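You operate a simulated robot arm through the tools that you are given. There is no shell and no other tool. Be economical: measure what you need, move in short steps, check, and stop when the job is done.

You are at the controls of a simulated robot arm. One attempt, no reset.

## Task
Square up the plate, wipe it and set out the cup that the board names.
Fine: plate against the blue rib; rub off its water marks; cloth back; that cup stands in the cup ring; the other cup stays; let nothing fall. Set down upright: what you pick out. What is to be rubbed or washed off counts as gone when no trace of it is left.

Only the result counts: the job must be done as asked and must still hold three seconds after the hand-in. Knocking over, shifting, dropping, spilling or breaking anything else fails it. Flat cloth is picked up by pressing the open fingertips on it (5 to 10 N) and closing them slowly along it; thin cloth reads only 2 to 8 mm in the jaws.

## Robot
A 7-joint arm with a two-finger parallel gripper, fixed in place. Base frame: the origin is at the foot of the arm, x ahead of it, y to its left, z up; the work surface is at about z = 0.906. Lengths are in m, angles in degrees, forces in N, time in s.
With the tool pointing down near the work surface it reaches from about 0.3 to 0.68 m from the base axis. Its first joint turns from -66.0 to 66.0 degrees. Payload 1.57 kg.
The tool frame sits at the grasp point between the pads (the TCP): z along the fingers, y along the line on which they close. The tips reach 0.03 m beyond it. Largest opening 0.11 m; finger width 0.024, thickness 0.012; the body of the gripper, 0.048 by 0.112 m, starts 0.078 m behind the TCP.
Orientation is that of the tool frame in the base frame, as [roll, pitch, yaw] about the fixed x, y, z axes, in that order (R = Rz(yaw) Ry(pitch) Rx(roll)). With the fingers straight down and closing along the base's y, the tool's x points along the base's -x, its y along +y and its z along -z.

## Interface
- The arm moves only by the tool nudge_tool. Its argument "plan" is text: rows parted by semicolons, each of 7 numbers parted by spaces: the turn, a rotation vector about the base's x, y, z in units of 6 degrees (1.0 is 6 degrees), then the shift along the base's x, y, z in units of 50 mm (1.0 is 50 mm), then the gripper command, from -1 (fully open) to 1 (shut), values between in proportion. In form: wx wy wz tx ty tz gripper; .... A call has 1 to 20 rows; each row shifts and turns the commanded pose from where the row before left it. A call with a number of a shift or a turn outside -1 to 1 is refused whole. A row lasts 0.2 s, in which the tool goes at most 0.05 m and 8.6 degrees; a call with a longer step from one row to the next is refused whole, and so is a gripper value outside its range. A pose out of reach is approached as far as the arm can. The call stops where the force on the tool passes 40 N (or 10 N more than at its start, if that is more) or the arm is blocked; 0.2 s more then pass. Each finger travels about 0.108 m/s and halts on what it meets, pressing with about 39 N; the grip force reading is that of the motor and also rises with nothing between the fingers. The clock runs only during rows and for 0.2 s after the last one: add rows that do not move to give the fingers time. It gives the time, the measured TCP pose, the force on the tool (base axes), the opening and the grip force at its end, in the units of the frame above (readings bear some noise), with the torque about the TCP (base axes, N m) and any sound that the robot's microphone picked up.
- Cameras (640 x 400 px; columns grow to the right, rows downward): "scene" is fixed at [0.1725, -0.3972, 1.4068]; the picture's right is [0.70, -0.72, 0.00], its down [-0.39, -0.38, -0.84] and it looks along [0.60, 0.58, -0.55] (base axes); focal length 326 px, centre (320, 200). "wrist" rides on the gripper at [0.07, 0.016, -0.141] in the tool frame; the picture's right is [-0.23, 0.97, 0.00], its down [-0.86, -0.20, -0.48] and it looks along [-0.47, -0.11, 0.88] (tool axes); focal length 222 px, centre (320, 200). There is no depth. A picture from a camera that has moved, and an enlarged one, comes with that camera's place and axes in the base frame and with its lens.
- get_image(camera): a new picture of that camera. No time passes.
- zoom(camera, box): a new picture of the part [left, top, right, bottom] of that camera's present view, enlarged. No time passes.
- hand_in(): hands the job in; it is judged then, once.

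Work in short steps. Places have to be worked out from the pictures, the camera data and where the tool is seen: move nearer, look again, correct. Check each grasp and each placing, and mend what went wrong. You have 120 turns and 76 pictures in all, those below and enlarged ones among them. Open the gripper and draw the arm clear of the work before you hand the job in, unless the task says otherwise; then end with one line.

The tools are called after "Call:" by a JSON object that holds its "fn" and its "kwargs". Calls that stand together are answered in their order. nudge_tool: Moves the arm, as the interface text tells. Its arguments: {"type":"object","properties":{"plan":{"type":"string"}},"required":["plan"]} The other tools are called the same way: get_image (camera) takes a picture; zoom (camera, box) takes an enlarged picture of a part of a camera's view; hand_in () hands the job in.

At the start:

```text
time: 0.0
tcp_pos: [0.4646, 0.0303, 1.1529]
tool_rot: [180.0, -0.1, -180.0]
wrist_force: [0.0, -0.1, 0.4]
wrist_torque: [0.01, 0.01, -0.02]
grip_width: 0.1099
grasp_force: 0.2
```

scene: 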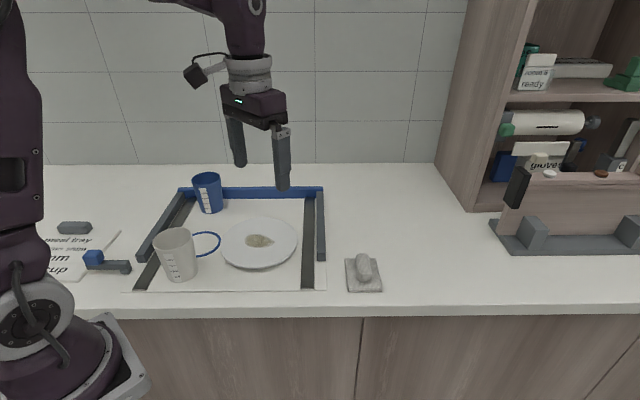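
wrist: 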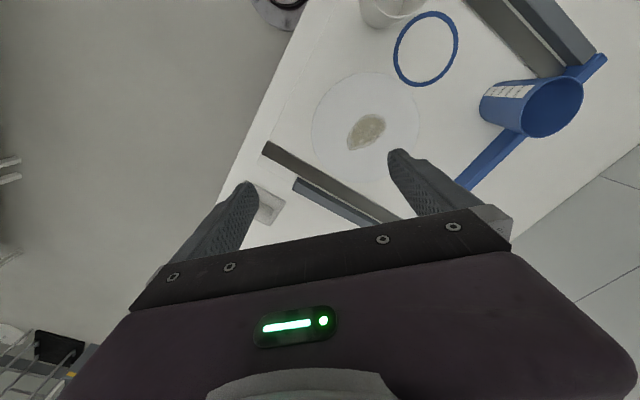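

I start by enlarging the board on the left and the tray area to read the text and see the layout.

Call:
{"fn": "zoom", "kwargs": {"camera": "scene", "box": [30, 200, 150, 290]}}

Call:
{"fn": "zoom", "kwargs": {"camera": "scene", "box": [120, 160, 400, 310]}}

```text
4.44 times, centred on (90, 245) of scene
camera zoom: at [0.1725, -0.3972, 1.4068], right [0.7, -0.72, 0.0], down [-0.39, -0.38, -0.84], along [0.6, 0.58, -0.55], focal length 1450 px, centre (1342, 0)
```

zoom: 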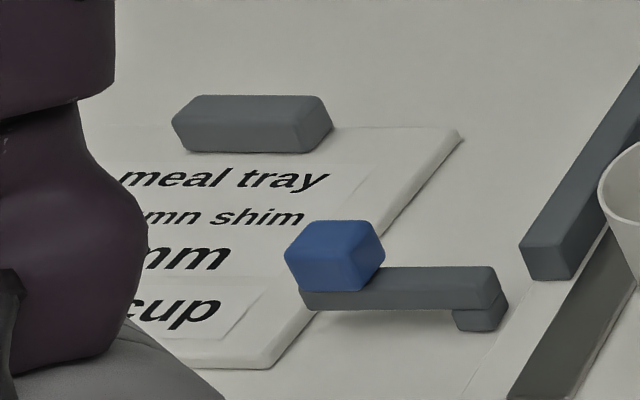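

```text
2.29 times, centred on (260, 235) of scene
camera zoom: at [0.1725, -0.3972, 1.4068], right [0.7, -0.72, 0.0], down [-0.39, -0.38, -0.84], along [0.6, 0.58, -0.55], focal length 746 px, centre (457, 120)
```

zoom: 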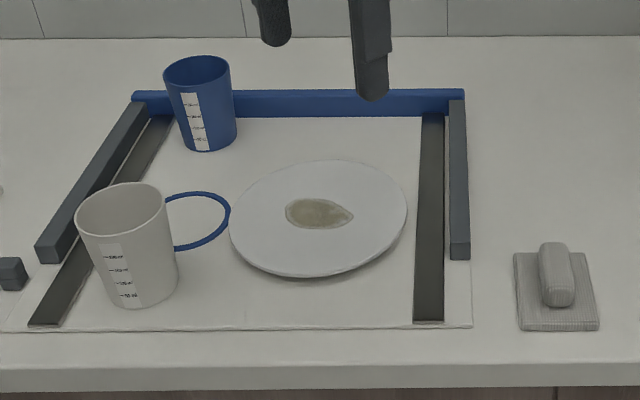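

The board is half hidden by the arm; it lies near (0.2, 0.35). I move the hand high to the left and tilt it back to read the board with the wrist camera.

Call:
{"fn": "nudge_tool", "kwargs": {"plan": "0 0 0 0 0.9 0 -1;0 0.6 0 -0.2 0.9 0 -1;0 0.7 0 -0.2 0.9 0 -1;0 0.7 0 -0.2 0.9 0 -1;0 0.7 0 -0.2 0.9 0 -1;0 0.7 0 -0.2 0.9 0 -1;0 0.6 0 0 0 0 -1;0 0 0 0 0 0 -1"}}

Call:
{"fn": "get_image", "kwargs": {"camera": "wrist"}}

```text
time: 1.8
tcp_pos: [0.4152, 0.3008, 1.1534]
tool_rot: [-179.9, -24.0, 180.0]
wrist_force: [0.5, -0.9, 0.2]
wrist_torque: [0.01, -0.02, -0.03]
grip_width: 0.1099
grasp_force: 0.1
```

```text
71 pictures are left
camera wrist: at [0.4078, 0.3204, 1.3104], right [0.21, 0.97, -0.09], down [0.98, -0.2, 0.09], along [0.07, -0.11, -0.99], focal length 222 px, centre (320, 200)
```

wrist: 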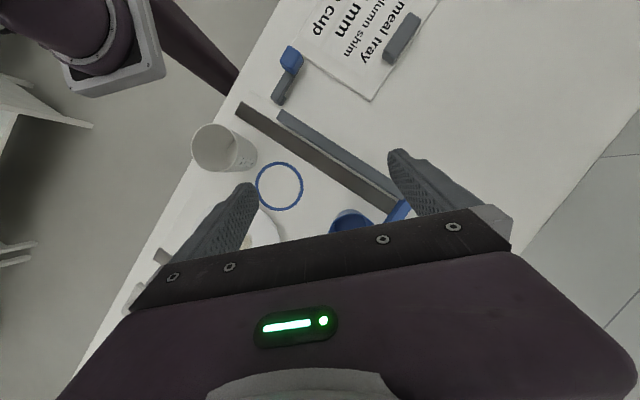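

The board is partly at the top edge. I move further left and back with a bit more tilt.

Call:
{"fn": "nudge_tool", "kwargs": {"plan": "0 0.7 0 -0.3 0.6 0.3 -1;0 0.7 0 -0.3 0.6 0.3 -1;0 0.7 0 -0.3 0.5 0 -1;0 0 0 0 0 0 -1;0 0 0 0 0 0 -1"}}

Call:
{"fn": "get_image", "kwargs": {"camera": "wrist"}}

```text
time: 3.0
tcp_pos: [0.3961, 0.3269, 1.1608]
tool_rot: [-179.9, -28.3, -180.0]
wrist_force: [-0.3, 1.3, -0.5]
wrist_torque: [0.0, 0.02, 0.0]
grip_width: 0.1101
grasp_force: 0.1
out of reach, approached as far as the arm can: row 1, 2, 3
```

```text
70 pictures are left
camera wrist: at [0.4019, 0.3455, 1.3185], right [0.2, 0.97, -0.11], down [0.98, -0.2, 0.02], along [-0.01, -0.11, -0.99], focal length 222 px, centre (320, 200)
```

wrist: 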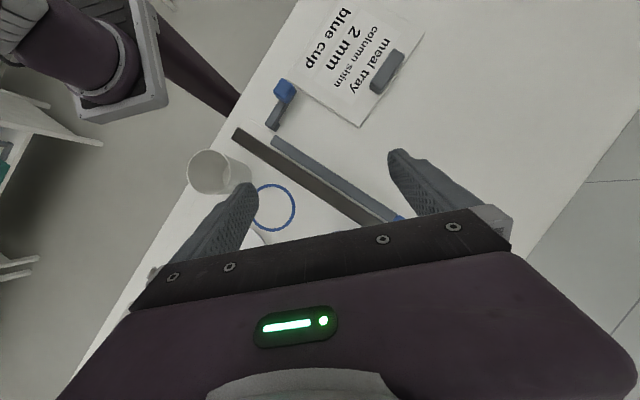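

The board reads "meal tray / column shim / 2 mm / blue cup": the blue cup goes into the ring. Now I enlarge the cloth and the plate in the scene view.

Call:
{"fn": "zoom", "kwargs": {"camera": "scene", "box": [325, 240, 405, 300]}}

Call:
{"fn": "zoom", "kwargs": {"camera": "scene", "box": [200, 180, 340, 280]}}

```text
6.67 times, centred on (365, 270) of scene
camera zoom: at [0.1725, -0.3972, 1.4068], right [0.7, -0.72, 0.0], down [-0.39, -0.38, -0.84], along [0.6, 0.58, -0.55], focal length 2176 px, centre (20, -267)
```

zoom: 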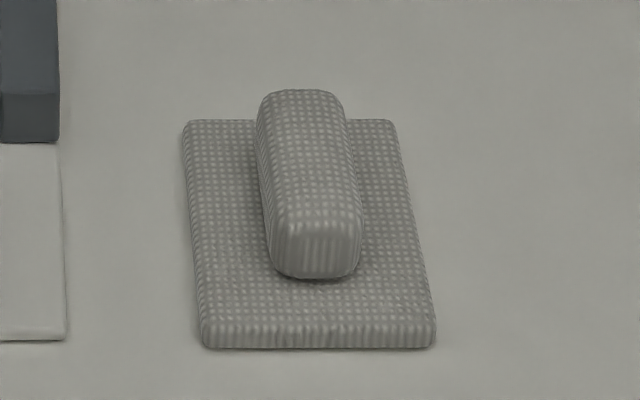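

```text
4.00 times, centred on (270, 230) of scene
camera zoom: at [0.1725, -0.3972, 1.4068], right [0.7, -0.72, 0.0], down [-0.39, -0.38, -0.84], along [0.6, 0.58, -0.55], focal length 1306 px, centre (520, 80)
```

zoom: 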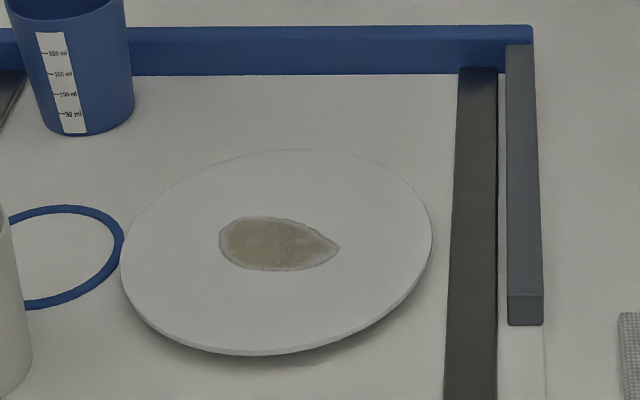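

The cloth is a textile pad with a ridge handle running along the depth direction. Now I go back to a vertical tool above the tray for a plan view.

Call:
{"fn": "nudge_tool", "kwargs": {"plan": "0 -0.8 0 0.1 -0.4 0.2 -1;0 -0.8 0 0.1 -0.4 0.2 -1;0 -0.8 0 0.1 -0.4 0.2 -1;0 -0.8 0 0.1 -0.4 0.2 -1;0 -0.8 0 0 -0.4 0.2 -1;0 -0.72 0 0 -0.4 0 -1;0 0 0 0 0 0 -1;0 0 0 0 0 0 -1"}}

Call:
{"fn": "get_image", "kwargs": {"camera": "wrist"}}

```text
time: 4.8
tcp_pos: [0.4151, 0.2057, 1.2121]
tool_rot: [-180.0, 0.2, -179.9]
wrist_force: [-0.3, 0.4, 0.3]
wrist_torque: [0.03, 0.01, -0.03]
grip_width: 0.1099
grasp_force: 0.1
```

```text
67 pictures are left
camera wrist: at [0.3452, 0.2234, 1.3534], right [0.23, 0.97, 0.0], down [0.85, -0.2, 0.48], along [0.47, -0.11, -0.88], focal length 222 px, centre (320, 200)
```

wrist: 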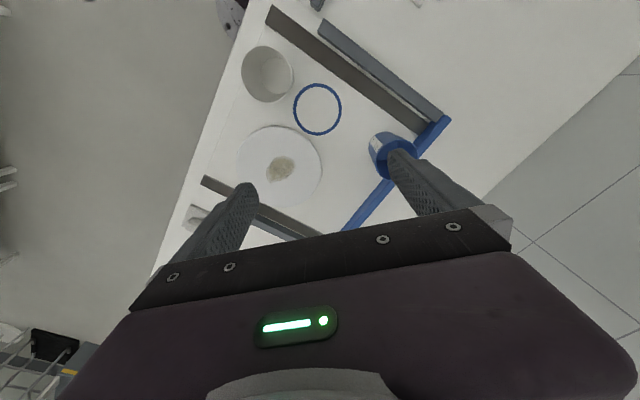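

Good plan view; I enlarge the corner with the blue cup and the ring/rib.

Call:
{"fn": "zoom", "kwargs": {"camera": "wrist", "box": [220, 40, 460, 240]}}

```text
2.00 times, centred on (340, 140) of wrist
camera zoom: at [0.3452, 0.2234, 1.3534], right [0.23, 0.97, 0.0], down [0.85, -0.2, 0.48], along [0.47, -0.11, -0.88], focal length 444 px, centre (280, 320)
```

zoom: 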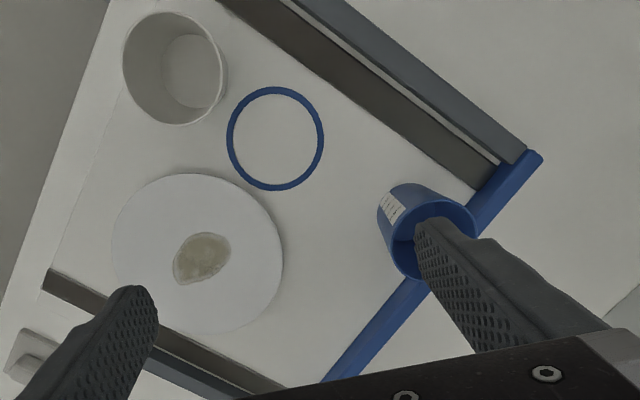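

Estimates: blue cup ≈(0.49, 0.317), ring centre ≈(0.395, 0.207), plate centre ≈(0.484, 0.106) radius 0.089, and the tray is turned 45°. I turn the tool +45° so it closes along the rib direction, and hover above the blue cup.

Call:
{"fn": "nudge_tool", "kwargs": {"plan": "0 0 1 0.19 0.28 -0.2 -1;0 0 1 0.19 0.28 -0.2 -1;0 0 1 0.19 0.28 -0.2 -1;0 0 1 0.19 0.28 -0.2 -1;0 0 1 0.19 0.28 -0.2 -1;0 0 1 0.19 0.28 -0.2 -1;0 0 1 0.19 0.28 -0.2 -1;0 0 0.5 0.17 0.26 -0.2 -1;0 0 0 0 0 0 -1;0 0 0 0 0 0 -1"}}

Call:
{"fn": "get_image", "kwargs": {"camera": "wrist"}}

Call:
{"fn": "get_image", "kwargs": {"camera": "scene"}}

```text
time: 7.0
tcp_pos: [0.4909, 0.3179, 1.1307]
tool_rot: [-180.0, 0.0, -134.9]
wrist_force: [-0.2, -0.1, 0.0]
wrist_torque: [-0.02, 0.02, 0.06]
grip_width: 0.11
grasp_force: 0.0
```

```text
65 pictures are left
camera wrist: at [0.4294, 0.2813, 1.273], right [-0.53, 0.85, 0.0], down [0.74, 0.46, 0.48], along [0.41, 0.25, -0.88], focal length 222 px, centre (320, 200)
```

wrist: 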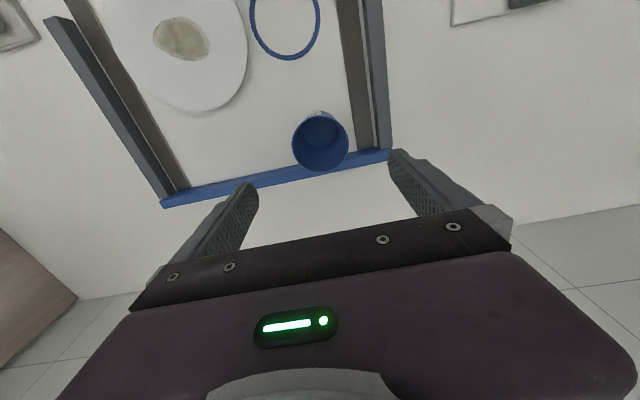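

```text
64 pictures are left
```

scene: 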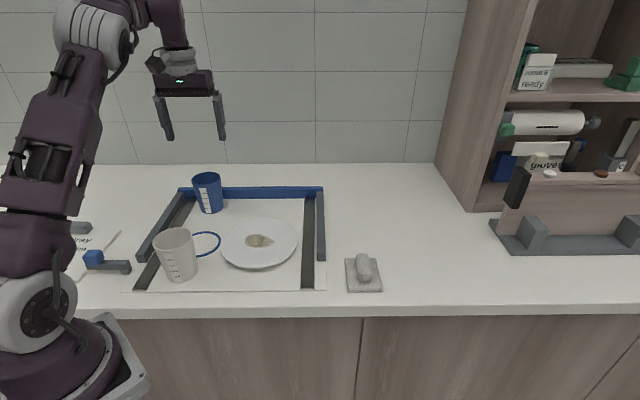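

The cup's rim centre is about (0.488, 0.317), with its top at about 1.005, right under the tool. I lower to TCP z≈0.97 with the fingers open.

Call:
{"fn": "nudge_tool", "kwargs": {"plan": "0 0 0 -0.04 -0.02 -0.6 -1;0 0 0 0 0 -0.8 -1;0 0 0 0 0 -0.7 -1;0 0 0 0 0 -0.6 -1;0 0 0 0 0 -0.4 -1;0 0 0 0 0 0 -1"}}

Call:
{"fn": "zoom", "kwargs": {"camera": "scene", "box": [140, 110, 300, 230]}}

Call:
{"fn": "get_image", "kwargs": {"camera": "wrist"}}

```text
time: 8.4
tcp_pos: [0.4941, 0.3163, 0.9758]
tool_rot: [179.9, -0.1, -135.0]
wrist_force: [-0.1, -0.5, -0.1]
wrist_torque: [0.02, 0.01, -0.01]
grip_width: 0.11
grasp_force: 0.2
```

```text
3.33 times, centred on (220, 170) of scene
camera zoom: at [0.1725, -0.3972, 1.4068], right [0.7, -0.72, 0.0], down [-0.39, -0.38, -0.84], along [0.6, 0.58, -0.55], focal length 1088 px, centre (653, 300)
```

zoom: 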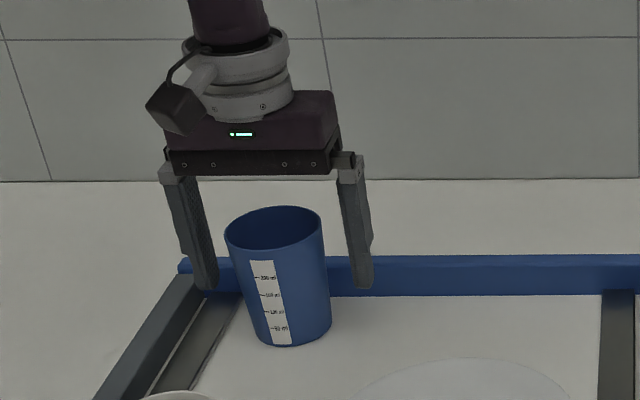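

```text
62 pictures are left
camera wrist: at [0.4314, 0.2796, 1.1175], right [-0.53, 0.85, 0.0], down [0.74, 0.46, 0.48], along [0.41, 0.25, -0.88], focal length 222 px, centre (320, 200)
```

wrist: 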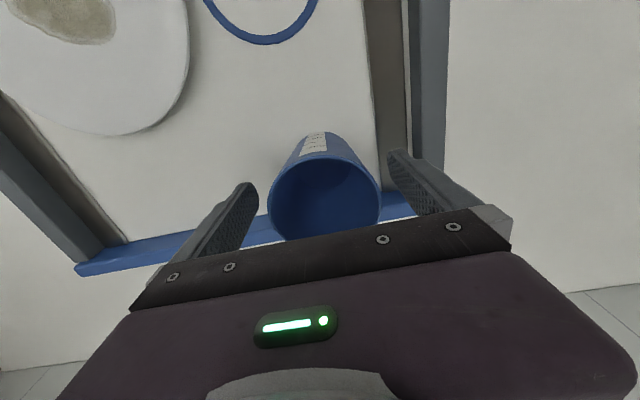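

The cup is about 8 mm nearer than the tool centre; I correct that and close slowly on the cup.

Call:
{"fn": "nudge_tool", "kwargs": {"plan": "0 0 0 -0.15 -0.08 -0.1 -1;0 0 0 0 0 0 -0.6;0 0 0 0 0 0 -0.4;0 0 0 0 0 0 -0.3;0 0 0 0 0 0 -0.2;0 0 0 0 0 0 -0.1;0 0 0 0 0 0 0;0 0 0 0 0 0 0"}}

```text
time: 10.2
tcp_pos: [0.4843, 0.3121, 0.9726]
tool_rot: [180.0, -0.1, -135.0]
wrist_force: [0.0, -0.4, 0.8]
wrist_torque: [0.02, -0.03, 0.0]
grip_width: 0.0699
grasp_force: 38.6
```

Gripped at 70 mm. I lift 6 cm, then move above the ring and check.

Call:
{"fn": "nudge_tool", "kwargs": {"plan": "0 0 0 0 0 0.2 0;0 0 0 0 0 0.4 0;0 0 0 0 0 0.6 0;0 0 0 -0.3 -0.35 0 0;0 0 0 -0.4 -0.45 0 0;0 0 0 -0.4 -0.5 0 0;0 0 0 -0.4 -0.45 0 0;0 0 0 -0.29 -0.35 0 0;0 0 0 0 0 0 0;0 0 0 0 0 0 0"}}

Call:
{"fn": "get_image", "kwargs": {"camera": "wrist"}}

Call:
{"fn": "zoom", "kwargs": {"camera": "scene", "box": [130, 150, 290, 290]}}

```text
time: 12.4
tcp_pos: [0.3923, 0.2062, 1.033]
tool_rot: [-180.0, 0.0, -135.0]
wrist_force: [0.6, 0.1, 0.0]
wrist_torque: [-0.01, 0.01, 0.01]
grip_width: 0.0549
grasp_force: 0.1
```

```text
61 pictures are left
camera wrist: at [0.3308, 0.1703, 1.1751], right [-0.53, 0.85, 0.0], down [0.74, 0.46, 0.48], along [0.41, 0.25, -0.88], focal length 222 px, centre (320, 200)
```

wrist: 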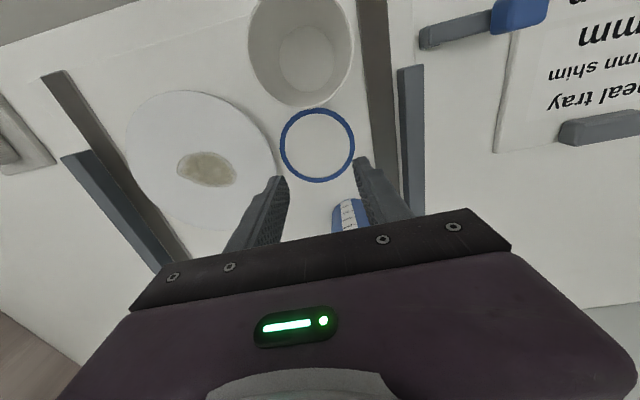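

```text
2.86 times, centred on (210, 220) of scene
camera zoom: at [0.1725, -0.3972, 1.4068], right [0.7, -0.72, 0.0], down [-0.39, -0.38, -0.84], along [0.6, 0.58, -0.55], focal length 932 px, centre (634, 143)
```

zoom: 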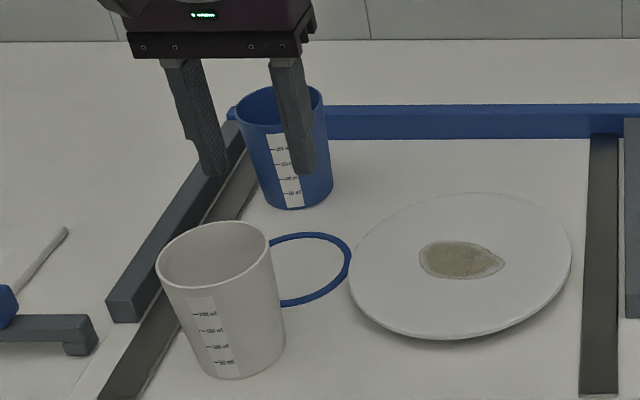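

The cup slipped out of the grip and still stands at its old spot (contact was likely only at the flared rim, above the pads). I rise, open, and return above it to look again.

Call:
{"fn": "nudge_tool", "kwargs": {"plan": "0 0 0 0 0 0.6 0;0 0 0 0 0 0.7 -0.5;0 0 0 0.4 0.45 0.7 -1;0 0 0 0.5 0.55 0 -1;0 0 0 0.5 0.55 0 -1;0 0 0 0.5 0.55 0 -1;0 0 0 0 0 0 -1;0 0 0 0 0 0 -1"}}

Call:
{"fn": "zoom", "kwargs": {"camera": "wrist", "box": [240, 60, 400, 220]}}

Call:
{"fn": "zoom", "kwargs": {"camera": "scene", "box": [160, 150, 260, 230]}}

```text
time: 14.2
tcp_pos: [0.482, 0.3065, 1.1351]
tool_rot: [180.0, -0.1, -134.9]
wrist_force: [-0.5, -0.3, -0.1]
wrist_torque: [0.01, -0.01, -0.01]
grip_width: 0.1101
grasp_force: 0.1
```

```text
2.50 times, centred on (320, 140) of wrist
camera zoom: at [0.4217, 0.2708, 1.2762], right [-0.53, 0.85, 0.0], down [0.75, 0.46, 0.48], along [0.41, 0.25, -0.88], focal length 555 px, centre (320, 350)
```

zoom: 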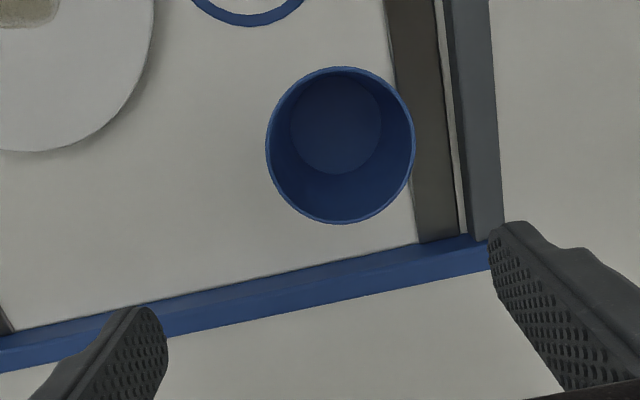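

```text
5.00 times, centred on (210, 190) of scene
camera zoom: at [0.1725, -0.3972, 1.4068], right [0.7, -0.72, 0.0], down [-0.39, -0.38, -0.84], along [0.6, 0.58, -0.55], focal length 1632 px, centre (870, 250)
```

zoom: 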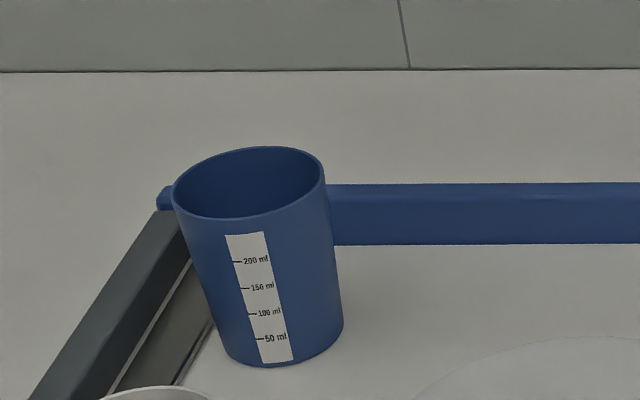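

The cup stands upright but was dragged to about (0.452, 0.300). I'll regrip with the rim in the middle of the pads (TCP z≈0.992), closing fully.

Call:
{"fn": "nudge_tool", "kwargs": {"plan": "0 0 0 -0.31 -0.07 0 -1;0 0 0 -0.3 -0.07 -0.6 -1;0 0 0 0 0 -0.8 -1;0 0 0 0 0 -0.8 -1;0 0 0 0 0 -0.6 -1;0 0 0 0 0 0 -1;0 0 0 0 0 0 -1"}}

Call:
{"fn": "zoom", "kwargs": {"camera": "wrist", "box": [180, 60, 460, 260]}}

```text
time: 15.8
tcp_pos: [0.4577, 0.3022, 0.9918]
tool_rot: [-180.0, 0.0, -134.9]
wrist_force: [0.6, 0.3, -0.5]
wrist_torque: [0.0, -0.02, -0.01]
grip_width: 0.1097
grasp_force: 0.0
```

```text
2.00 times, centred on (320, 160) of wrist
camera zoom: at [0.3969, 0.2666, 1.133], right [-0.53, 0.85, 0.0], down [0.74, 0.46, 0.48], along [0.41, 0.25, -0.88], focal length 444 px, centre (320, 280)
```

zoom: 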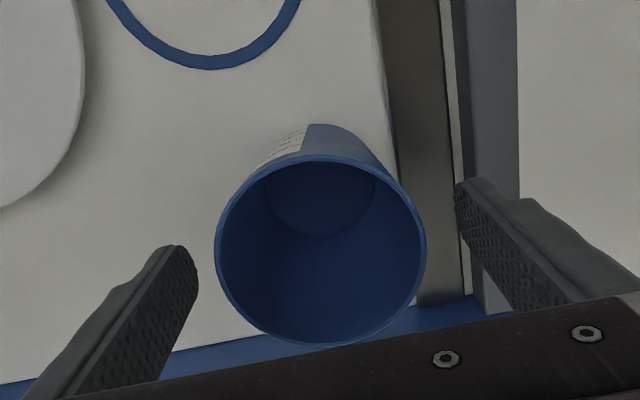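

Rim top is about 0.998, and the cup centre is about 7 mm toward the base from the TCP. I correct, lower 5 mm, close, then test-lift by 1 cm.

Call:
{"fn": "nudge_tool", "kwargs": {"plan": "0 0 0 -0.15 -0.06 -0.1 -1;0 0 0 0 0 0 -0.6;0 0 0 0 0 0 -0.4;0 0 0 0 0 0 -0.3;0 0 0 0 0 0 -0.2;0 0 0 0 0 0 0.2;0 0 0 0 0 0 0.6;0 0 0 0 0 0 1"}}

Call:
{"fn": "nudge_tool", "kwargs": {"plan": "0 0 0 0 0 0.05 1;0 0 0 0 0 0.1 1;0 0 0 0 0 0.1 1;0 0 0 0 0 0 1"}}

Call:
{"fn": "zoom", "kwargs": {"camera": "scene", "box": [140, 110, 300, 230]}}

```text
time: 17.6
tcp_pos: [0.4509, 0.3003, 0.9857]
tool_rot: [-179.9, 0.0, -135.0]
wrist_force: [-0.8, 0.6, -0.3]
wrist_torque: [-0.03, 0.05, -0.02]
grip_width: 0.0691
grasp_force: 39.2
```

```text
time: 18.6
tcp_pos: [0.4517, 0.3011, 0.9997]
tool_rot: [180.0, 0.0, -134.9]
wrist_force: [0.1, -0.1, -0.3]
wrist_torque: [-0.02, -0.01, -0.01]
grip_width: 0.0692
grasp_force: 39.3
```

```text
3.33 times, centred on (220, 170) of scene
camera zoom: at [0.1725, -0.3972, 1.4068], right [0.7, -0.72, 0.0], down [-0.39, -0.38, -0.84], along [0.6, 0.58, -0.55], focal length 1088 px, centre (653, 300)
```

zoom: 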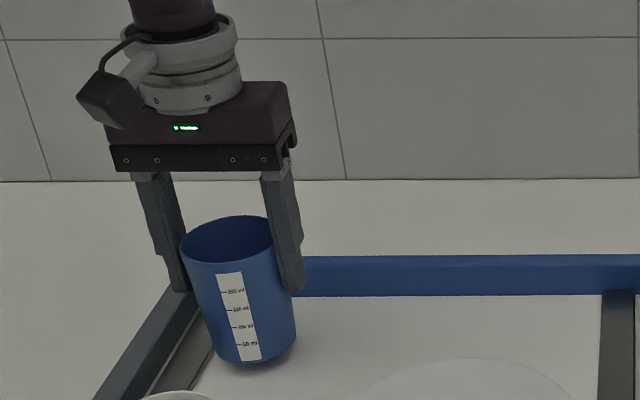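

It holds at 69 mm and a shadow gap shows under the cup. I lift 1 cm more and move slowly over the ring.

Call:
{"fn": "nudge_tool", "kwargs": {"plan": "0 0 0 0 0 0.1 1;0 0 0 0 0 0.1 1;0 0 0 -0.07 -0.1 0 1;0 0 0 -0.12 -0.2 0 1;0 0 0 -0.16 -0.27 0 1;0 0 0 -0.16 -0.28 0 1;0 0 0 -0.16 -0.28 0 1;0 0 0 -0.16 -0.27 0 1;0 0 0 -0.15 -0.25 0 1;0 0 0 -0.1 -0.15 0 1;0 0 0 -0.07 -0.1 0 1;0 0 0 0 0 0 1;0 0 0 0 0 0 1"}}

Call:
{"fn": "get_image", "kwargs": {"camera": "wrist"}}

Call:
{"fn": "zoom", "kwargs": {"camera": "scene", "box": [130, 150, 290, 290]}}

```text
time: 21.4
tcp_pos: [0.3924, 0.2069, 1.0087]
tool_rot: [-180.0, 0.0, -135.0]
wrist_force: [0.6, -0.3, -0.6]
wrist_torque: [0.0, 0.03, 0.01]
grip_width: 0.0692
grasp_force: 39.4
```

```text
55 pictures are left
camera wrist: at [0.3317, 0.1708, 1.1507], right [-0.53, 0.85, 0.0], down [0.74, 0.46, 0.48], along [0.41, 0.25, -0.88], focal length 222 px, centre (320, 200)
```

wrist: 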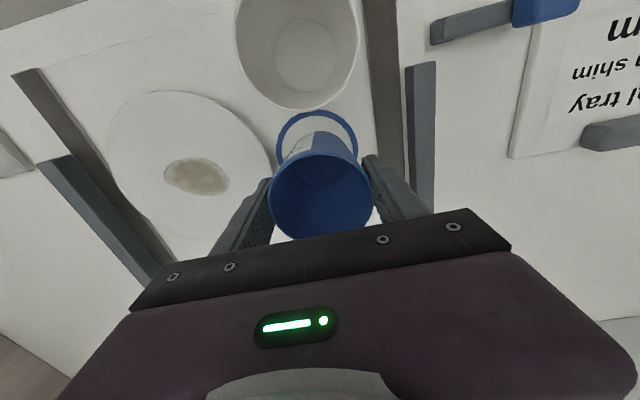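

```text
2.86 times, centred on (210, 220) of scene
camera zoom: at [0.1725, -0.3972, 1.4068], right [0.7, -0.72, 0.0], down [-0.39, -0.38, -0.84], along [0.6, 0.58, -0.55], focal length 932 px, centre (634, 143)
```

zoom: 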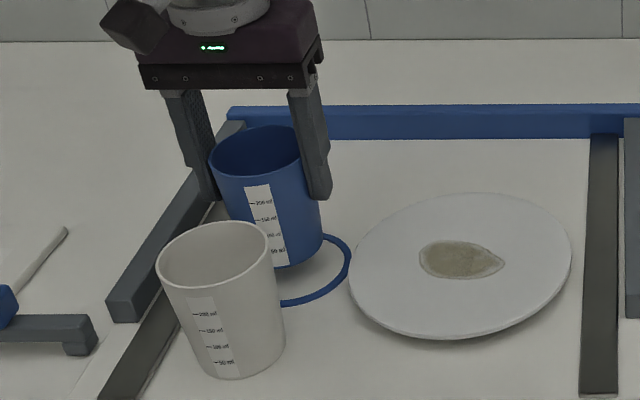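

The cup hangs upright, and its centre is about 4 mm off the ring's. I correct and lower it to the grip height of 0.986, gently.

Call:
{"fn": "nudge_tool", "kwargs": {"plan": "0 0 0 0.08 -0.04 0 1;0 0 0 0 0 -0.15 1;0 0 0 0 0 -0.15 1;0 0 0 0 0 -0.1 1;0 0 0 0 0 -0.05 1;0 0 0 0 0 0 1"}}

```text
time: 22.8
tcp_pos: [0.3958, 0.2051, 0.9876]
tool_rot: [180.0, 0.2, -135.0]
wrist_force: [-0.9, 1.2, -0.5]
wrist_torque: [0.01, -0.01, 0.03]
grip_width: 0.0692
grasp_force: 38.9
```

Nearly down, with no contact force yet. I lower in 1 mm steps until the force rises.

Call:
{"fn": "nudge_tool", "kwargs": {"plan": "0 0 0 0 0 -0.02 1;0 0 0 0 0 -0.02 1;0 0 0 0 0 0 1"}}

Call:
{"fn": "zoom", "kwargs": {"camera": "scene", "box": [150, 170, 260, 290]}}

```text
time: 23.6
tcp_pos: [0.3956, 0.2035, 0.9858]
tool_rot: [-179.8, 0.3, -134.9]
wrist_force: [-1.9, 0.7, 21.2]
wrist_torque: [0.08, 0.35, 0.0]
grip_width: 0.0694
grasp_force: 38.7
```

```text
3.33 times, centred on (205, 230) of scene
camera zoom: at [0.1722, -0.3973, 1.4068], right [0.7, -0.72, 0.0], down [-0.39, -0.38, -0.84], along [0.6, 0.58, -0.55], focal length 1088 px, centre (703, 100)
```

zoom: 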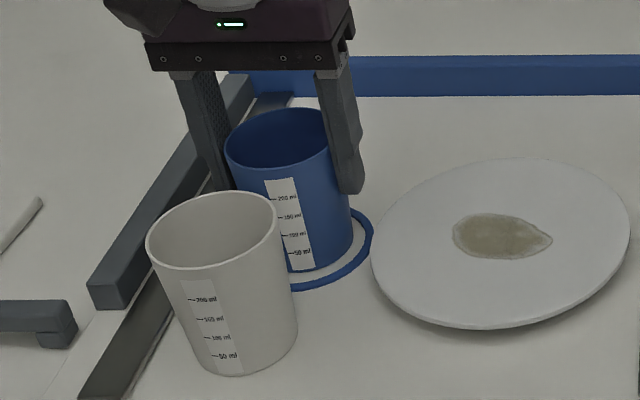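

The cup is on the surface (21 N). I ease up a hair, open slowly and rise.

Call:
{"fn": "nudge_tool", "kwargs": {"plan": "0 0 0 0 0 0.02 1;0 0 0 0 0 0 -0.3;0 0 0 0 0 0 -0.5;0 0 0 0 0 0 -0.7;0 0 0 0 0 0 -0.7;0 0 0 0 0 0.5 -0.7;0 0 0 0 0 0.8 -0.7;0 0 0 0 0 0.9 -0.7;0 0 0 0 0 0.9 -0.7;0 0 0 0 0 0 -0.7"}}

Call:
{"fn": "get_image", "kwargs": {"camera": "wrist"}}

Call:
{"fn": "zoom", "kwargs": {"camera": "scene", "box": [150, 170, 260, 290]}}

```text
time: 25.8
tcp_pos: [0.3942, 0.2035, 1.1411]
tool_rot: [179.9, -0.1, -134.9]
wrist_force: [0.8, -0.9, 0.1]
wrist_torque: [0.02, -0.02, -0.03]
grip_width: 0.0937
grasp_force: 0.1
```

```text
52 pictures are left
camera wrist: at [0.3328, 0.1687, 1.2828], right [-0.53, 0.85, 0.0], down [0.74, 0.46, 0.48], along [0.41, 0.25, -0.88], focal length 222 px, centre (320, 200)
```

wrist: 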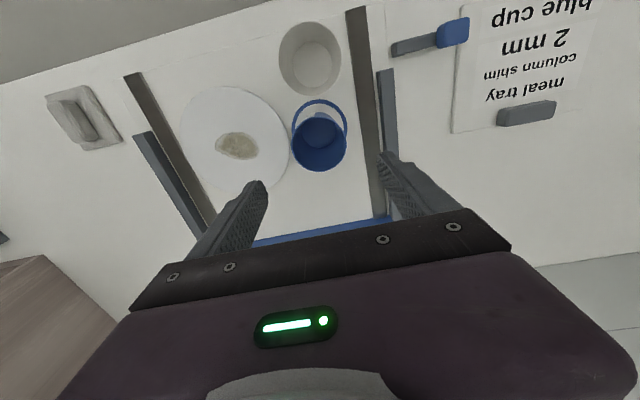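

```text
3.33 times, centred on (205, 230) of scene
camera zoom: at [0.1725, -0.3972, 1.4068], right [0.7, -0.72, 0.0], down [-0.39, -0.38, -0.84], along [0.6, 0.58, -0.55], focal length 1088 px, centre (703, 100)
```

zoom: 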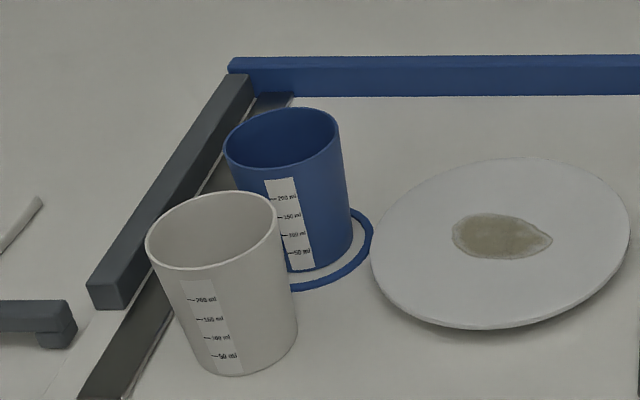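

The cup stands in the ring; I check its centring with an enlargement.

Call:
{"fn": "zoom", "kwargs": {"camera": "wrist", "box": [260, 80, 380, 190]}}

Call:
{"fn": "zoom", "kwargs": {"camera": "wrist", "box": [20, 60, 320, 250]}}

```text
3.64 times, centred on (320, 135) of wrist
camera zoom: at [0.3328, 0.1687, 1.2828], right [-0.53, 0.85, 0.0], down [0.74, 0.46, 0.48], along [0.41, 0.25, -0.88], focal length 808 px, centre (320, 436)
```

zoom: 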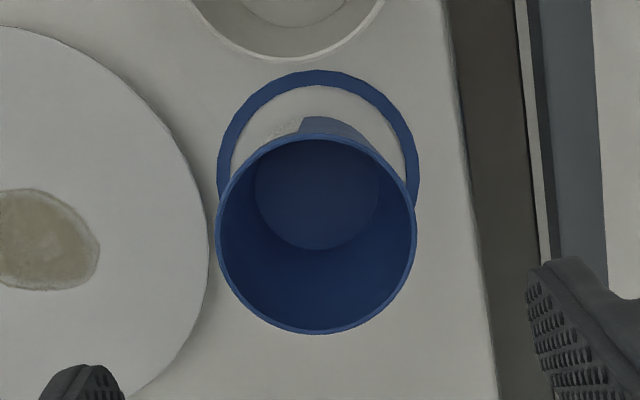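

```text
2.11 times, centred on (170, 155) of wrist
camera zoom: at [0.3328, 0.1687, 1.2828], right [-0.53, 0.85, 0.0], down [0.74, 0.46, 0.48], along [0.41, 0.25, -0.88], focal length 468 px, centre (636, 295)
```

zoom: 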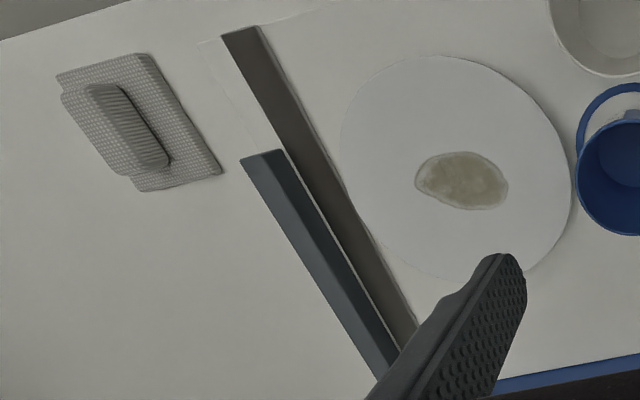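

The cup base is inside the ring. Next: push the plate toward the rib with both open fingers (the jaw line parallel to the rib). I move to the near side of the plate at about (0.396, 0.014), staying high first.

Call:
{"fn": "nudge_tool", "kwargs": {"plan": "0 0 0 0 -0.6 0 -1;0 0 0 0 -0.8 0 -1;0 0 0 0 -0.9 0 -1;0 0 0 0 -0.8 0 -1;0 0 0 0.04 -0.69 0 -1;0 0 0 0 0 -0.8 -1;0 0 0 0 0 -0.9 -1;0 0 0 0 0 -0.9 -1;0 0 0 0 0 -0.8 -1;0 0 0 0 0 0 -1"}}

Call:
{"fn": "get_image", "kwargs": {"camera": "wrist"}}

Call:
{"fn": "get_image", "kwargs": {"camera": "scene"}}

```text
time: 28.0
tcp_pos: [0.4023, 0.0151, 0.9726]
tool_rot: [180.0, 0.0, -134.9]
wrist_force: [-0.4, 0.1, 0.6]
wrist_torque: [0.0, 0.02, 0.01]
grip_width: 0.11
grasp_force: 0.1
```

```text
48 pictures are left
camera wrist: at [0.341, -0.0215, 1.1144], right [-0.53, 0.85, 0.0], down [0.74, 0.46, 0.48], along [0.41, 0.25, -0.88], focal length 222 px, centre (320, 200)
```

wrist: 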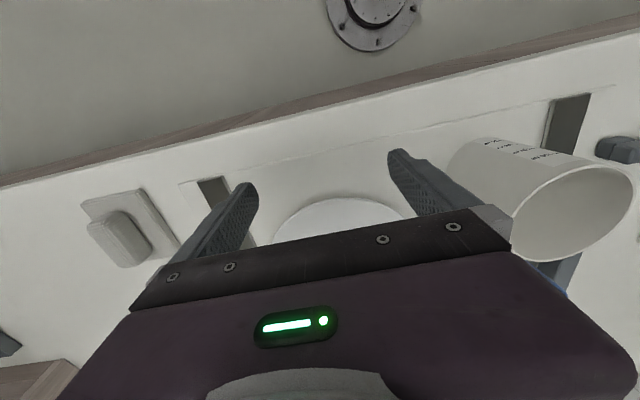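

```text
47 pictures are left
```

scene: 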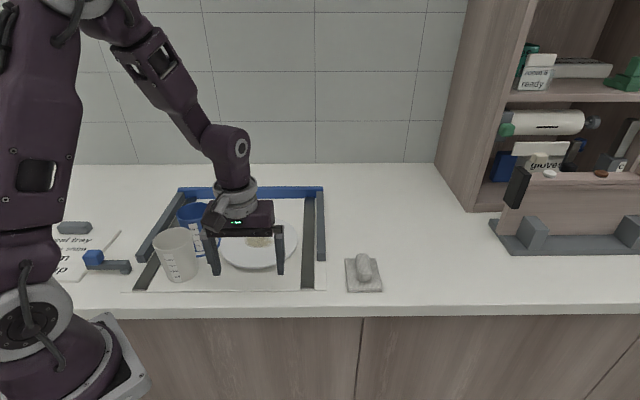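

Position looks right and is clear of the white cup. I lower the tips to about 6 mm above the mat and look before pushing.

Call:
{"fn": "nudge_tool", "kwargs": {"plan": "0 0 0 0 0 -0.3 -1;0 0 0 0 0 -0.2 -1;0 0 0 0 0 -0.08 -1;0 0 0 0 0 0 -1"}}

Call:
{"fn": "zoom", "kwargs": {"camera": "scene", "box": [180, 180, 340, 300]}}

```text
time: 29.0
tcp_pos: [0.4, 0.0156, 0.9434]
tool_rot: [-179.9, 0.0, -135.0]
wrist_force: [1.1, 0.7, -0.4]
wrist_torque: [0.03, 0.01, 0.04]
grip_width: 0.1098
grasp_force: 0.0
```

```text
3.33 times, centred on (260, 240) of scene
camera zoom: at [0.1725, -0.3972, 1.4068], right [0.7, -0.72, 0.0], down [-0.39, -0.38, -0.84], along [0.6, 0.58, -0.55], focal length 1088 px, centre (520, 67)
```

zoom: 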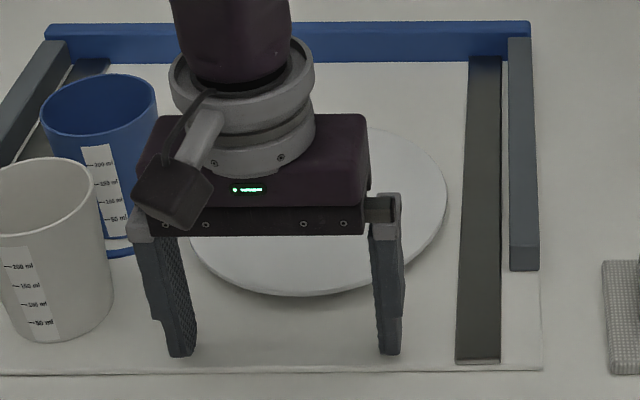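

Fingers are nearly centred on the plate; I shift 4 mm to the right and push 10 cm along the tray's depth, slowly.

Call:
{"fn": "nudge_tool", "kwargs": {"plan": "0 0 0 0.06 -0.06 0 -1;0 0 0 0.14 0.14 0 -1;0 0 0 0.14 0.14 0 -1;0 0 0 0.14 0.14 0 -1;0 0 0 0.14 0.14 0 -1;0 0 0 0.14 0.14 0 -1;0 0 0 0.14 0.14 0 -1;0 0 0 0.14 0.14 0 -1;0 0 0 0.14 0.14 0 -1;0 0 0 0.14 0.14 0 -1;0 0 0 0.14 0.14 0 -1;0 0 0 0 0 0 -1"}}

Call:
{"fn": "zoom", "kwargs": {"camera": "scene", "box": [160, 170, 340, 300]}}

```text
time: 31.6
tcp_pos: [0.4718, 0.0824, 0.9428]
tool_rot: [179.9, -0.1, -134.9]
wrist_force: [-1.2, -0.1, 0.3]
wrist_torque: [-0.02, 0.01, 0.05]
grip_width: 0.11
grasp_force: 0.1
```

```text
3.08 times, centred on (250, 235) of scene
camera zoom: at [0.1725, -0.3972, 1.4068], right [0.7, -0.72, 0.0], down [-0.39, -0.38, -0.84], along [0.6, 0.58, -0.55], focal length 1004 px, centre (535, 92)
```

zoom: 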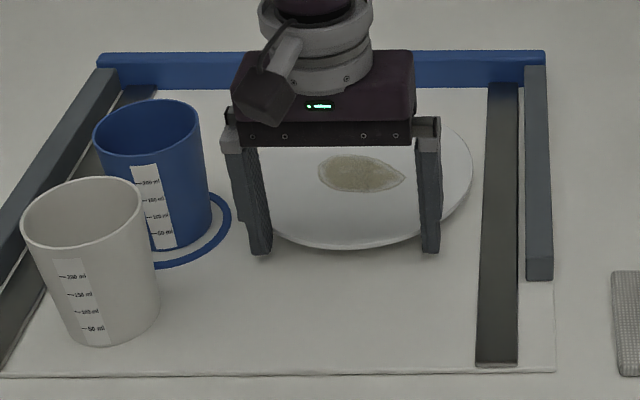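

The plate slides along straight. About 5–6 cm more by estimate; I push 4.5 cm.

Call:
{"fn": "nudge_tool", "kwargs": {"plan": "0 0 0 0.14 0.14 0 -1;0 0 0 0.14 0.14 0 -1;0 0 0 0.14 0.14 0 -1;0 0 0 0.14 0.14 0 -1;0 0 0 0.07 0.07 0 -1;0 0 0 0 0 0 -1"}}

Call:
{"fn": "zoom", "kwargs": {"camera": "scene", "box": [200, 170, 340, 270]}}

Call:
{"fn": "zoom", "kwargs": {"camera": "wrist", "box": [180, 80, 460, 260]}}

```text
time: 33.0
tcp_pos: [0.5036, 0.1145, 0.9436]
tool_rot: [-179.9, 0.0, -135.0]
wrist_force: [-2.0, -1.7, 0.8]
wrist_torque: [-0.02, 0.02, -0.01]
grip_width: 0.1102
grasp_force: 0.1
```

```text
4.00 times, centred on (270, 220) of scene
camera zoom: at [0.1725, -0.3972, 1.4068], right [0.7, -0.72, 0.0], down [-0.39, -0.38, -0.84], along [0.6, 0.58, -0.55], focal length 1306 px, centre (520, 120)
```

zoom: 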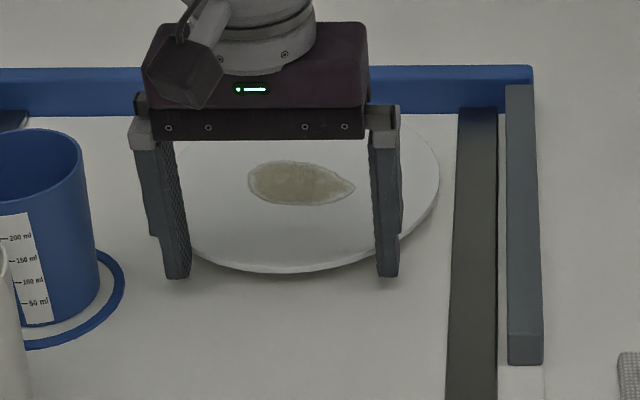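

```text
2.22 times, centred on (320, 170) of wrist
camera zoom: at [0.4412, 0.0785, 1.0847], right [-0.53, 0.85, 0.0], down [0.74, 0.46, 0.48], along [0.41, 0.25, -0.88], focal length 494 px, centre (320, 267)
```

zoom: 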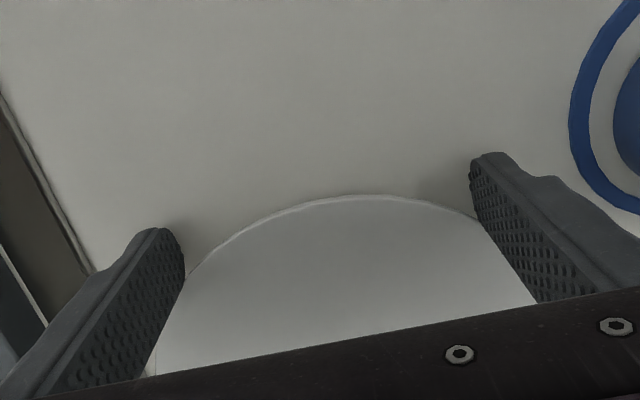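

The plate is close to the rib now. I continue in 3 mm steps and watch the force.

Call:
{"fn": "nudge_tool", "kwargs": {"plan": "0 0 0 0.04 0.04 0 -1;0 0 0 0.04 0.04 0 -1;0 0 0 0 0 0 -1"}}

Call:
{"fn": "nudge_tool", "kwargs": {"plan": "0 0 0 0.03 0.03 0 -1;0 0 0 0.03 0.03 0 -1;0 0 0 0 0 0 -1"}}

```text
time: 33.8
tcp_pos: [0.5074, 0.1183, 0.9431]
tool_rot: [180.0, 0.0, -134.9]
wrist_force: [-0.6, -0.4, 0.3]
wrist_torque: [0.02, 0.0, 0.0]
grip_width: 0.1101
grasp_force: 0.1
```

```text
time: 34.6
tcp_pos: [0.5109, 0.1205, 0.9442]
tool_rot: [-179.9, 0.0, -135.0]
wrist_force: [-1.7, -1.2, 0.0]
wrist_torque: [-0.05, 0.0, -0.03]
grip_width: 0.11
grasp_force: 0.0
```

No contact with the rib yet; I continue.

Call:
{"fn": "nudge_tool", "kwargs": {"plan": "0 0 0 0.03 0.03 0 -1;0 0 0 0.03 0.03 0 -1;0 0 0 0 0 0 -1"}}

Call:
{"fn": "nudge_tool", "kwargs": {"plan": "0 0 0 0.03 0.03 0 -1;0 0 0 0.03 0.03 0 -1;0 0 0 0 0 0 -1"}}

Call:
{"fn": "zoom", "kwargs": {"camera": "scene", "box": [200, 170, 340, 270]}}

```text
time: 35.4
tcp_pos: [0.5132, 0.1237, 0.9423]
tool_rot: [-180.0, 0.0, -135.1]
wrist_force: [-1.2, -0.7, 1.0]
wrist_torque: [-0.04, 0.04, 0.0]
grip_width: 0.1098
grasp_force: 0.1
```

```text
time: 36.2
tcp_pos: [0.5163, 0.125, 0.9421]
tool_rot: [179.9, -0.1, -135.0]
wrist_force: [-8.9, -10.8, 1.3]
wrist_torque: [-0.33, 0.16, -0.08]
grip_width: 0.1101
grasp_force: 0.0
```

```text
4.00 times, centred on (270, 220) of scene
camera zoom: at [0.1722, -0.3974, 1.4067], right [0.7, -0.72, 0.0], down [-0.39, -0.38, -0.84], along [0.6, 0.58, -0.55], focal length 1306 px, centre (520, 120)
```

zoom: 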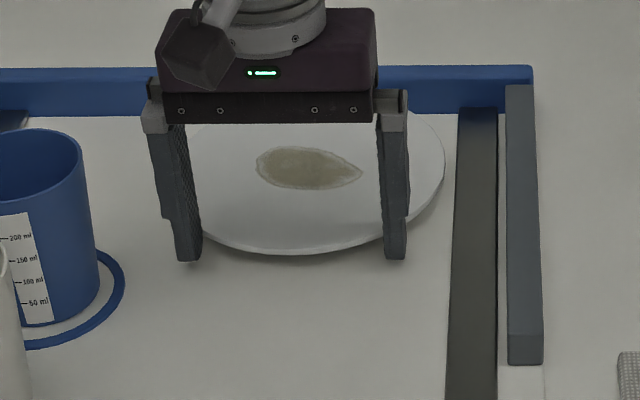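

Contact with the rib: 14 N. I back off, lift, and go above the cloth pad at about (0.57, -0.12).

Call:
{"fn": "nudge_tool", "kwargs": {"plan": "0 0 0 -0.2 -0.2 0 -1;0 0 0 -0.2 -0.2 0 -1;0 0 0 0 0 0.6 -1;0 0 0 0 0 0.9 -1;0 0 0 0 0 0.9 -1;0 0 0 0.2 -0.6 0.9 -1;0 0 0 0.3 -0.8 0 -1;0 0 0 0.4 -0.9 0 -1;0 0 0 0.4 -0.9 0 -1;0 0 0 0.3 -0.9 0 -1;0 0 0 0 -0.3 0 -1;0 0 0 0 0 0 -1;0 0 0 0 0 0 -1"}}

Call:
{"fn": "get_image", "kwargs": {"camera": "wrist"}}

Call:
{"fn": "zoom", "kwargs": {"camera": "scene", "box": [150, 170, 350, 300]}}

```text
refused: row 6 steps farther than a row can; nothing moved
```

```text
41 pictures are left
camera wrist: at [0.4554, 0.0885, 1.0843], right [-0.53, 0.85, 0.0], down [0.75, 0.46, 0.48], along [0.41, 0.25, -0.88], focal length 222 px, centre (320, 200)
```

wrist: 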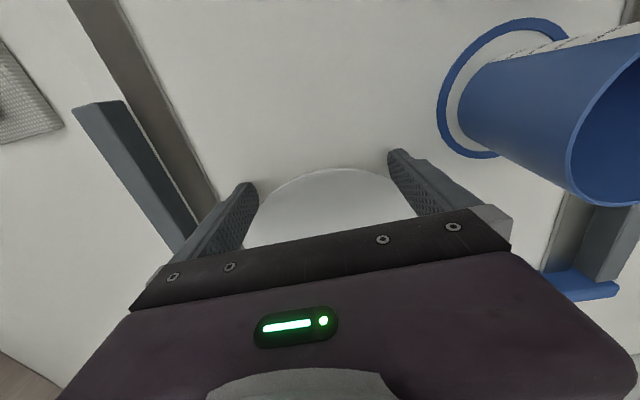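

```text
3.08 times, centred on (250, 235) of scene
camera zoom: at [0.1722, -0.3974, 1.4067], right [0.7, -0.72, 0.0], down [-0.39, -0.38, -0.84], along [0.6, 0.58, -0.55], focal length 1004 px, centre (535, 92)
```

zoom: 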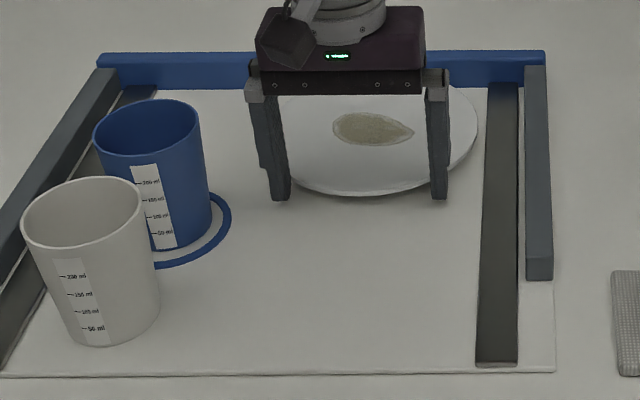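

The call was refused because one row was too long; I repeat it with the lift and the shift separated.

Call:
{"fn": "nudge_tool", "kwargs": {"plan": "0 0 0 -0.2 -0.2 0 -1;0 0 0 -0.2 -0.2 0 -1;0 0 0 0 0 0.6 -1;0 0 0 0 0 0.9 -1;0 0 0 0 0 0.9 -1;0 0 0 0 0 0.7 -1;0 0 0 0.3 -0.8 0 -1;0 0 0 0.3 -0.9 0 -1;0 0 0 0.3 -0.9 0 -1;0 0 0 0.3 -0.9 0 -1;0 0 0 0.2 -0.9 0 -1;0 0 0 0 0 0 -1;0 0 0 0 0 0 -1"}}

Call:
{"fn": "get_image", "kwargs": {"camera": "wrist"}}

Call:
{"fn": "zoom", "kwargs": {"camera": "scene", "box": [150, 170, 350, 300]}}

```text
time: 39.0
tcp_pos: [0.5673, -0.1136, 1.0976]
tool_rot: [179.9, 0.0, -135.0]
wrist_force: [0.3, -0.7, -0.7]
wrist_torque: [0.0, 0.0, 0.0]
grip_width: 0.1102
grasp_force: 0.0
```

```text
39 pictures are left
camera wrist: at [0.5072, -0.1504, 1.2394], right [-0.53, 0.85, 0.0], down [0.74, 0.46, 0.48], along [0.41, 0.25, -0.88], focal length 222 px, centre (320, 200)
```

wrist: 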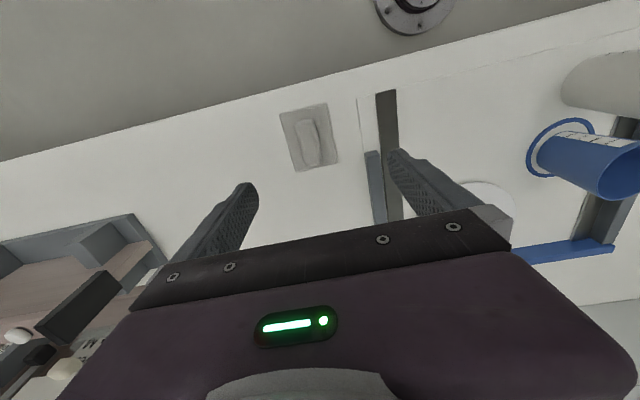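

```text
3.08 times, centred on (250, 235) of scene
camera zoom: at [0.1725, -0.3972, 1.4068], right [0.7, -0.72, 0.0], down [-0.39, -0.38, -0.84], along [0.6, 0.58, -0.55], focal length 1004 px, centre (535, 92)
```

zoom: 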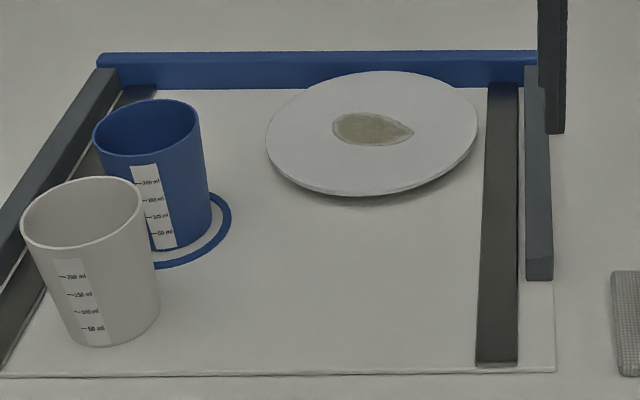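

The plate now touches the rib. The cloth ridge is at about (0.581, -0.126), running along the depth direction. I move above it and enlarge.

Call:
{"fn": "nudge_tool", "kwargs": {"plan": "0 0 0 0.14 -0.12 -0.3 -1;0 0 0 0.14 -0.13 -0.5 -1;0 0 0 0 0 -0.4 -1;0 0 0 0 0 0 -1;0 0 0 0 0 0 -1"}}

Call:
{"fn": "zoom", "kwargs": {"camera": "wrist", "box": [200, 80, 440, 230]}}

```text
time: 40.2
tcp_pos: [0.5814, -0.1256, 1.0372]
tool_rot: [-180.0, 0.0, -135.0]
wrist_force: [0.6, -0.9, 0.0]
wrist_torque: [-0.01, -0.05, -0.01]
grip_width: 0.1098
grasp_force: 0.1
```

```text
2.67 times, centred on (320, 155) of wrist
camera zoom: at [0.5198, -0.1628, 1.1784], right [-0.53, 0.85, 0.0], down [0.74, 0.46, 0.48], along [0.41, 0.25, -0.88], focal length 592 px, centre (320, 320)
```

zoom: 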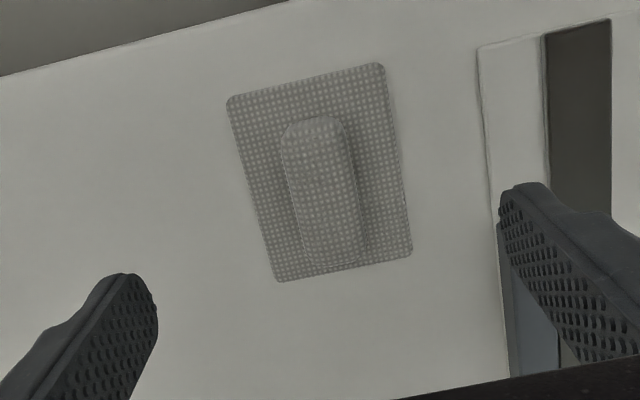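

The tool is aligned with the ridge within 1–2 mm. I narrow the jaws to 60 mm and lower so the tips are just above the pad.

Call:
{"fn": "nudge_tool", "kwargs": {"plan": "0 0 0 -0.02 -0.02 -0.4 -0.5;0 0 0 0 0 -0.5 -0.1;0 0 0 0 0 -0.5 -0.1;0 0 0 0 0 -0.2 -0.1;0 0 0 0 0 0 -0.1;0 0 0 0 0 0 -0.1"}}

Call:
{"fn": "zoom", "kwargs": {"camera": "scene", "box": [310, 210, 430, 300]}}

```text
time: 41.6
tcp_pos: [0.5802, -0.1282, 0.956]
tool_rot: [180.0, 0.1, -135.0]
wrist_force: [0.6, -0.1, 0.4]
wrist_torque: [0.0, 0.03, -0.03]
grip_width: 0.0602
grasp_force: 0.1
```

```text
4.44 times, centred on (370, 255) of scene
camera zoom: at [0.1725, -0.3972, 1.4068], right [0.7, -0.72, 0.0], down [-0.39, -0.38, -0.84], along [0.6, 0.58, -0.55], focal length 1450 px, centre (98, -44)
```

zoom: 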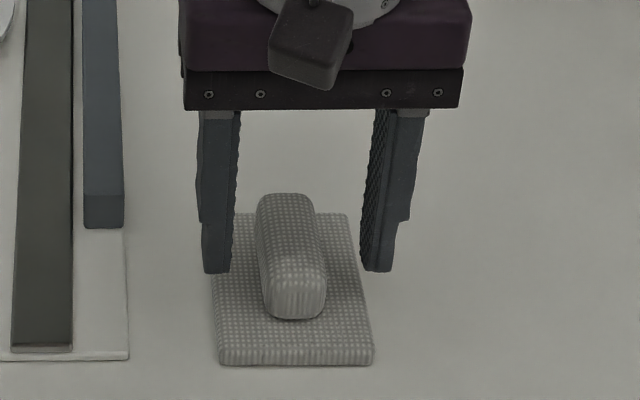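

Centred over the ridge. I lower in 2 mm steps toward the pad.

Call:
{"fn": "nudge_tool", "kwargs": {"plan": "0 0 0 0 0 -0.04 -0.1;0 0 0 0 0 -0.04 -0.1;0 0 0 0 0 -0.04 -0.1;0 0 0 0 0 0 -0.1"}}

Call:
{"fn": "nudge_tool", "kwargs": {"plan": "0 0 0 0 0 -0.03 -0.1;0 0 0 0 0 -0.03 -0.1;0 0 0 0 0 0 -0.1"}}

```text
time: 42.6
tcp_pos: [0.58, -0.1282, 0.951]
tool_rot: [-179.9, 0.0, -135.0]
wrist_force: [0.5, 0.1, -0.2]
wrist_torque: [-0.01, -0.01, -0.01]
grip_width: 0.0604
grasp_force: 0.1
```

```text
time: 43.4
tcp_pos: [0.5797, -0.1287, 0.9472]
tool_rot: [180.0, 0.0, -134.9]
wrist_force: [0.0, 0.6, -0.4]
wrist_torque: [0.03, 0.02, 0.0]
grip_width: 0.0603
grasp_force: 0.1
```

The tips are at about 0.917, just above the pad. I close on the ridge.

Call:
{"fn": "nudge_tool", "kwargs": {"plan": "0 0 0 0 0 0 0.2;0 0 0 0 0 0 0.35;0 0 0 0 0 0 0.5;0 0 0 0 0 0 0.7;0 0 0 0 0 0 1;0 0 0 0 0 0 1"}}

```text
time: 44.8
tcp_pos: [0.5796, -0.1276, 0.9481]
tool_rot: [-180.0, 0.0, -135.0]
wrist_force: [0.0, 0.7, 0.7]
wrist_torque: [0.03, 0.03, -0.02]
grip_width: 0.027
grasp_force: 38.0
```

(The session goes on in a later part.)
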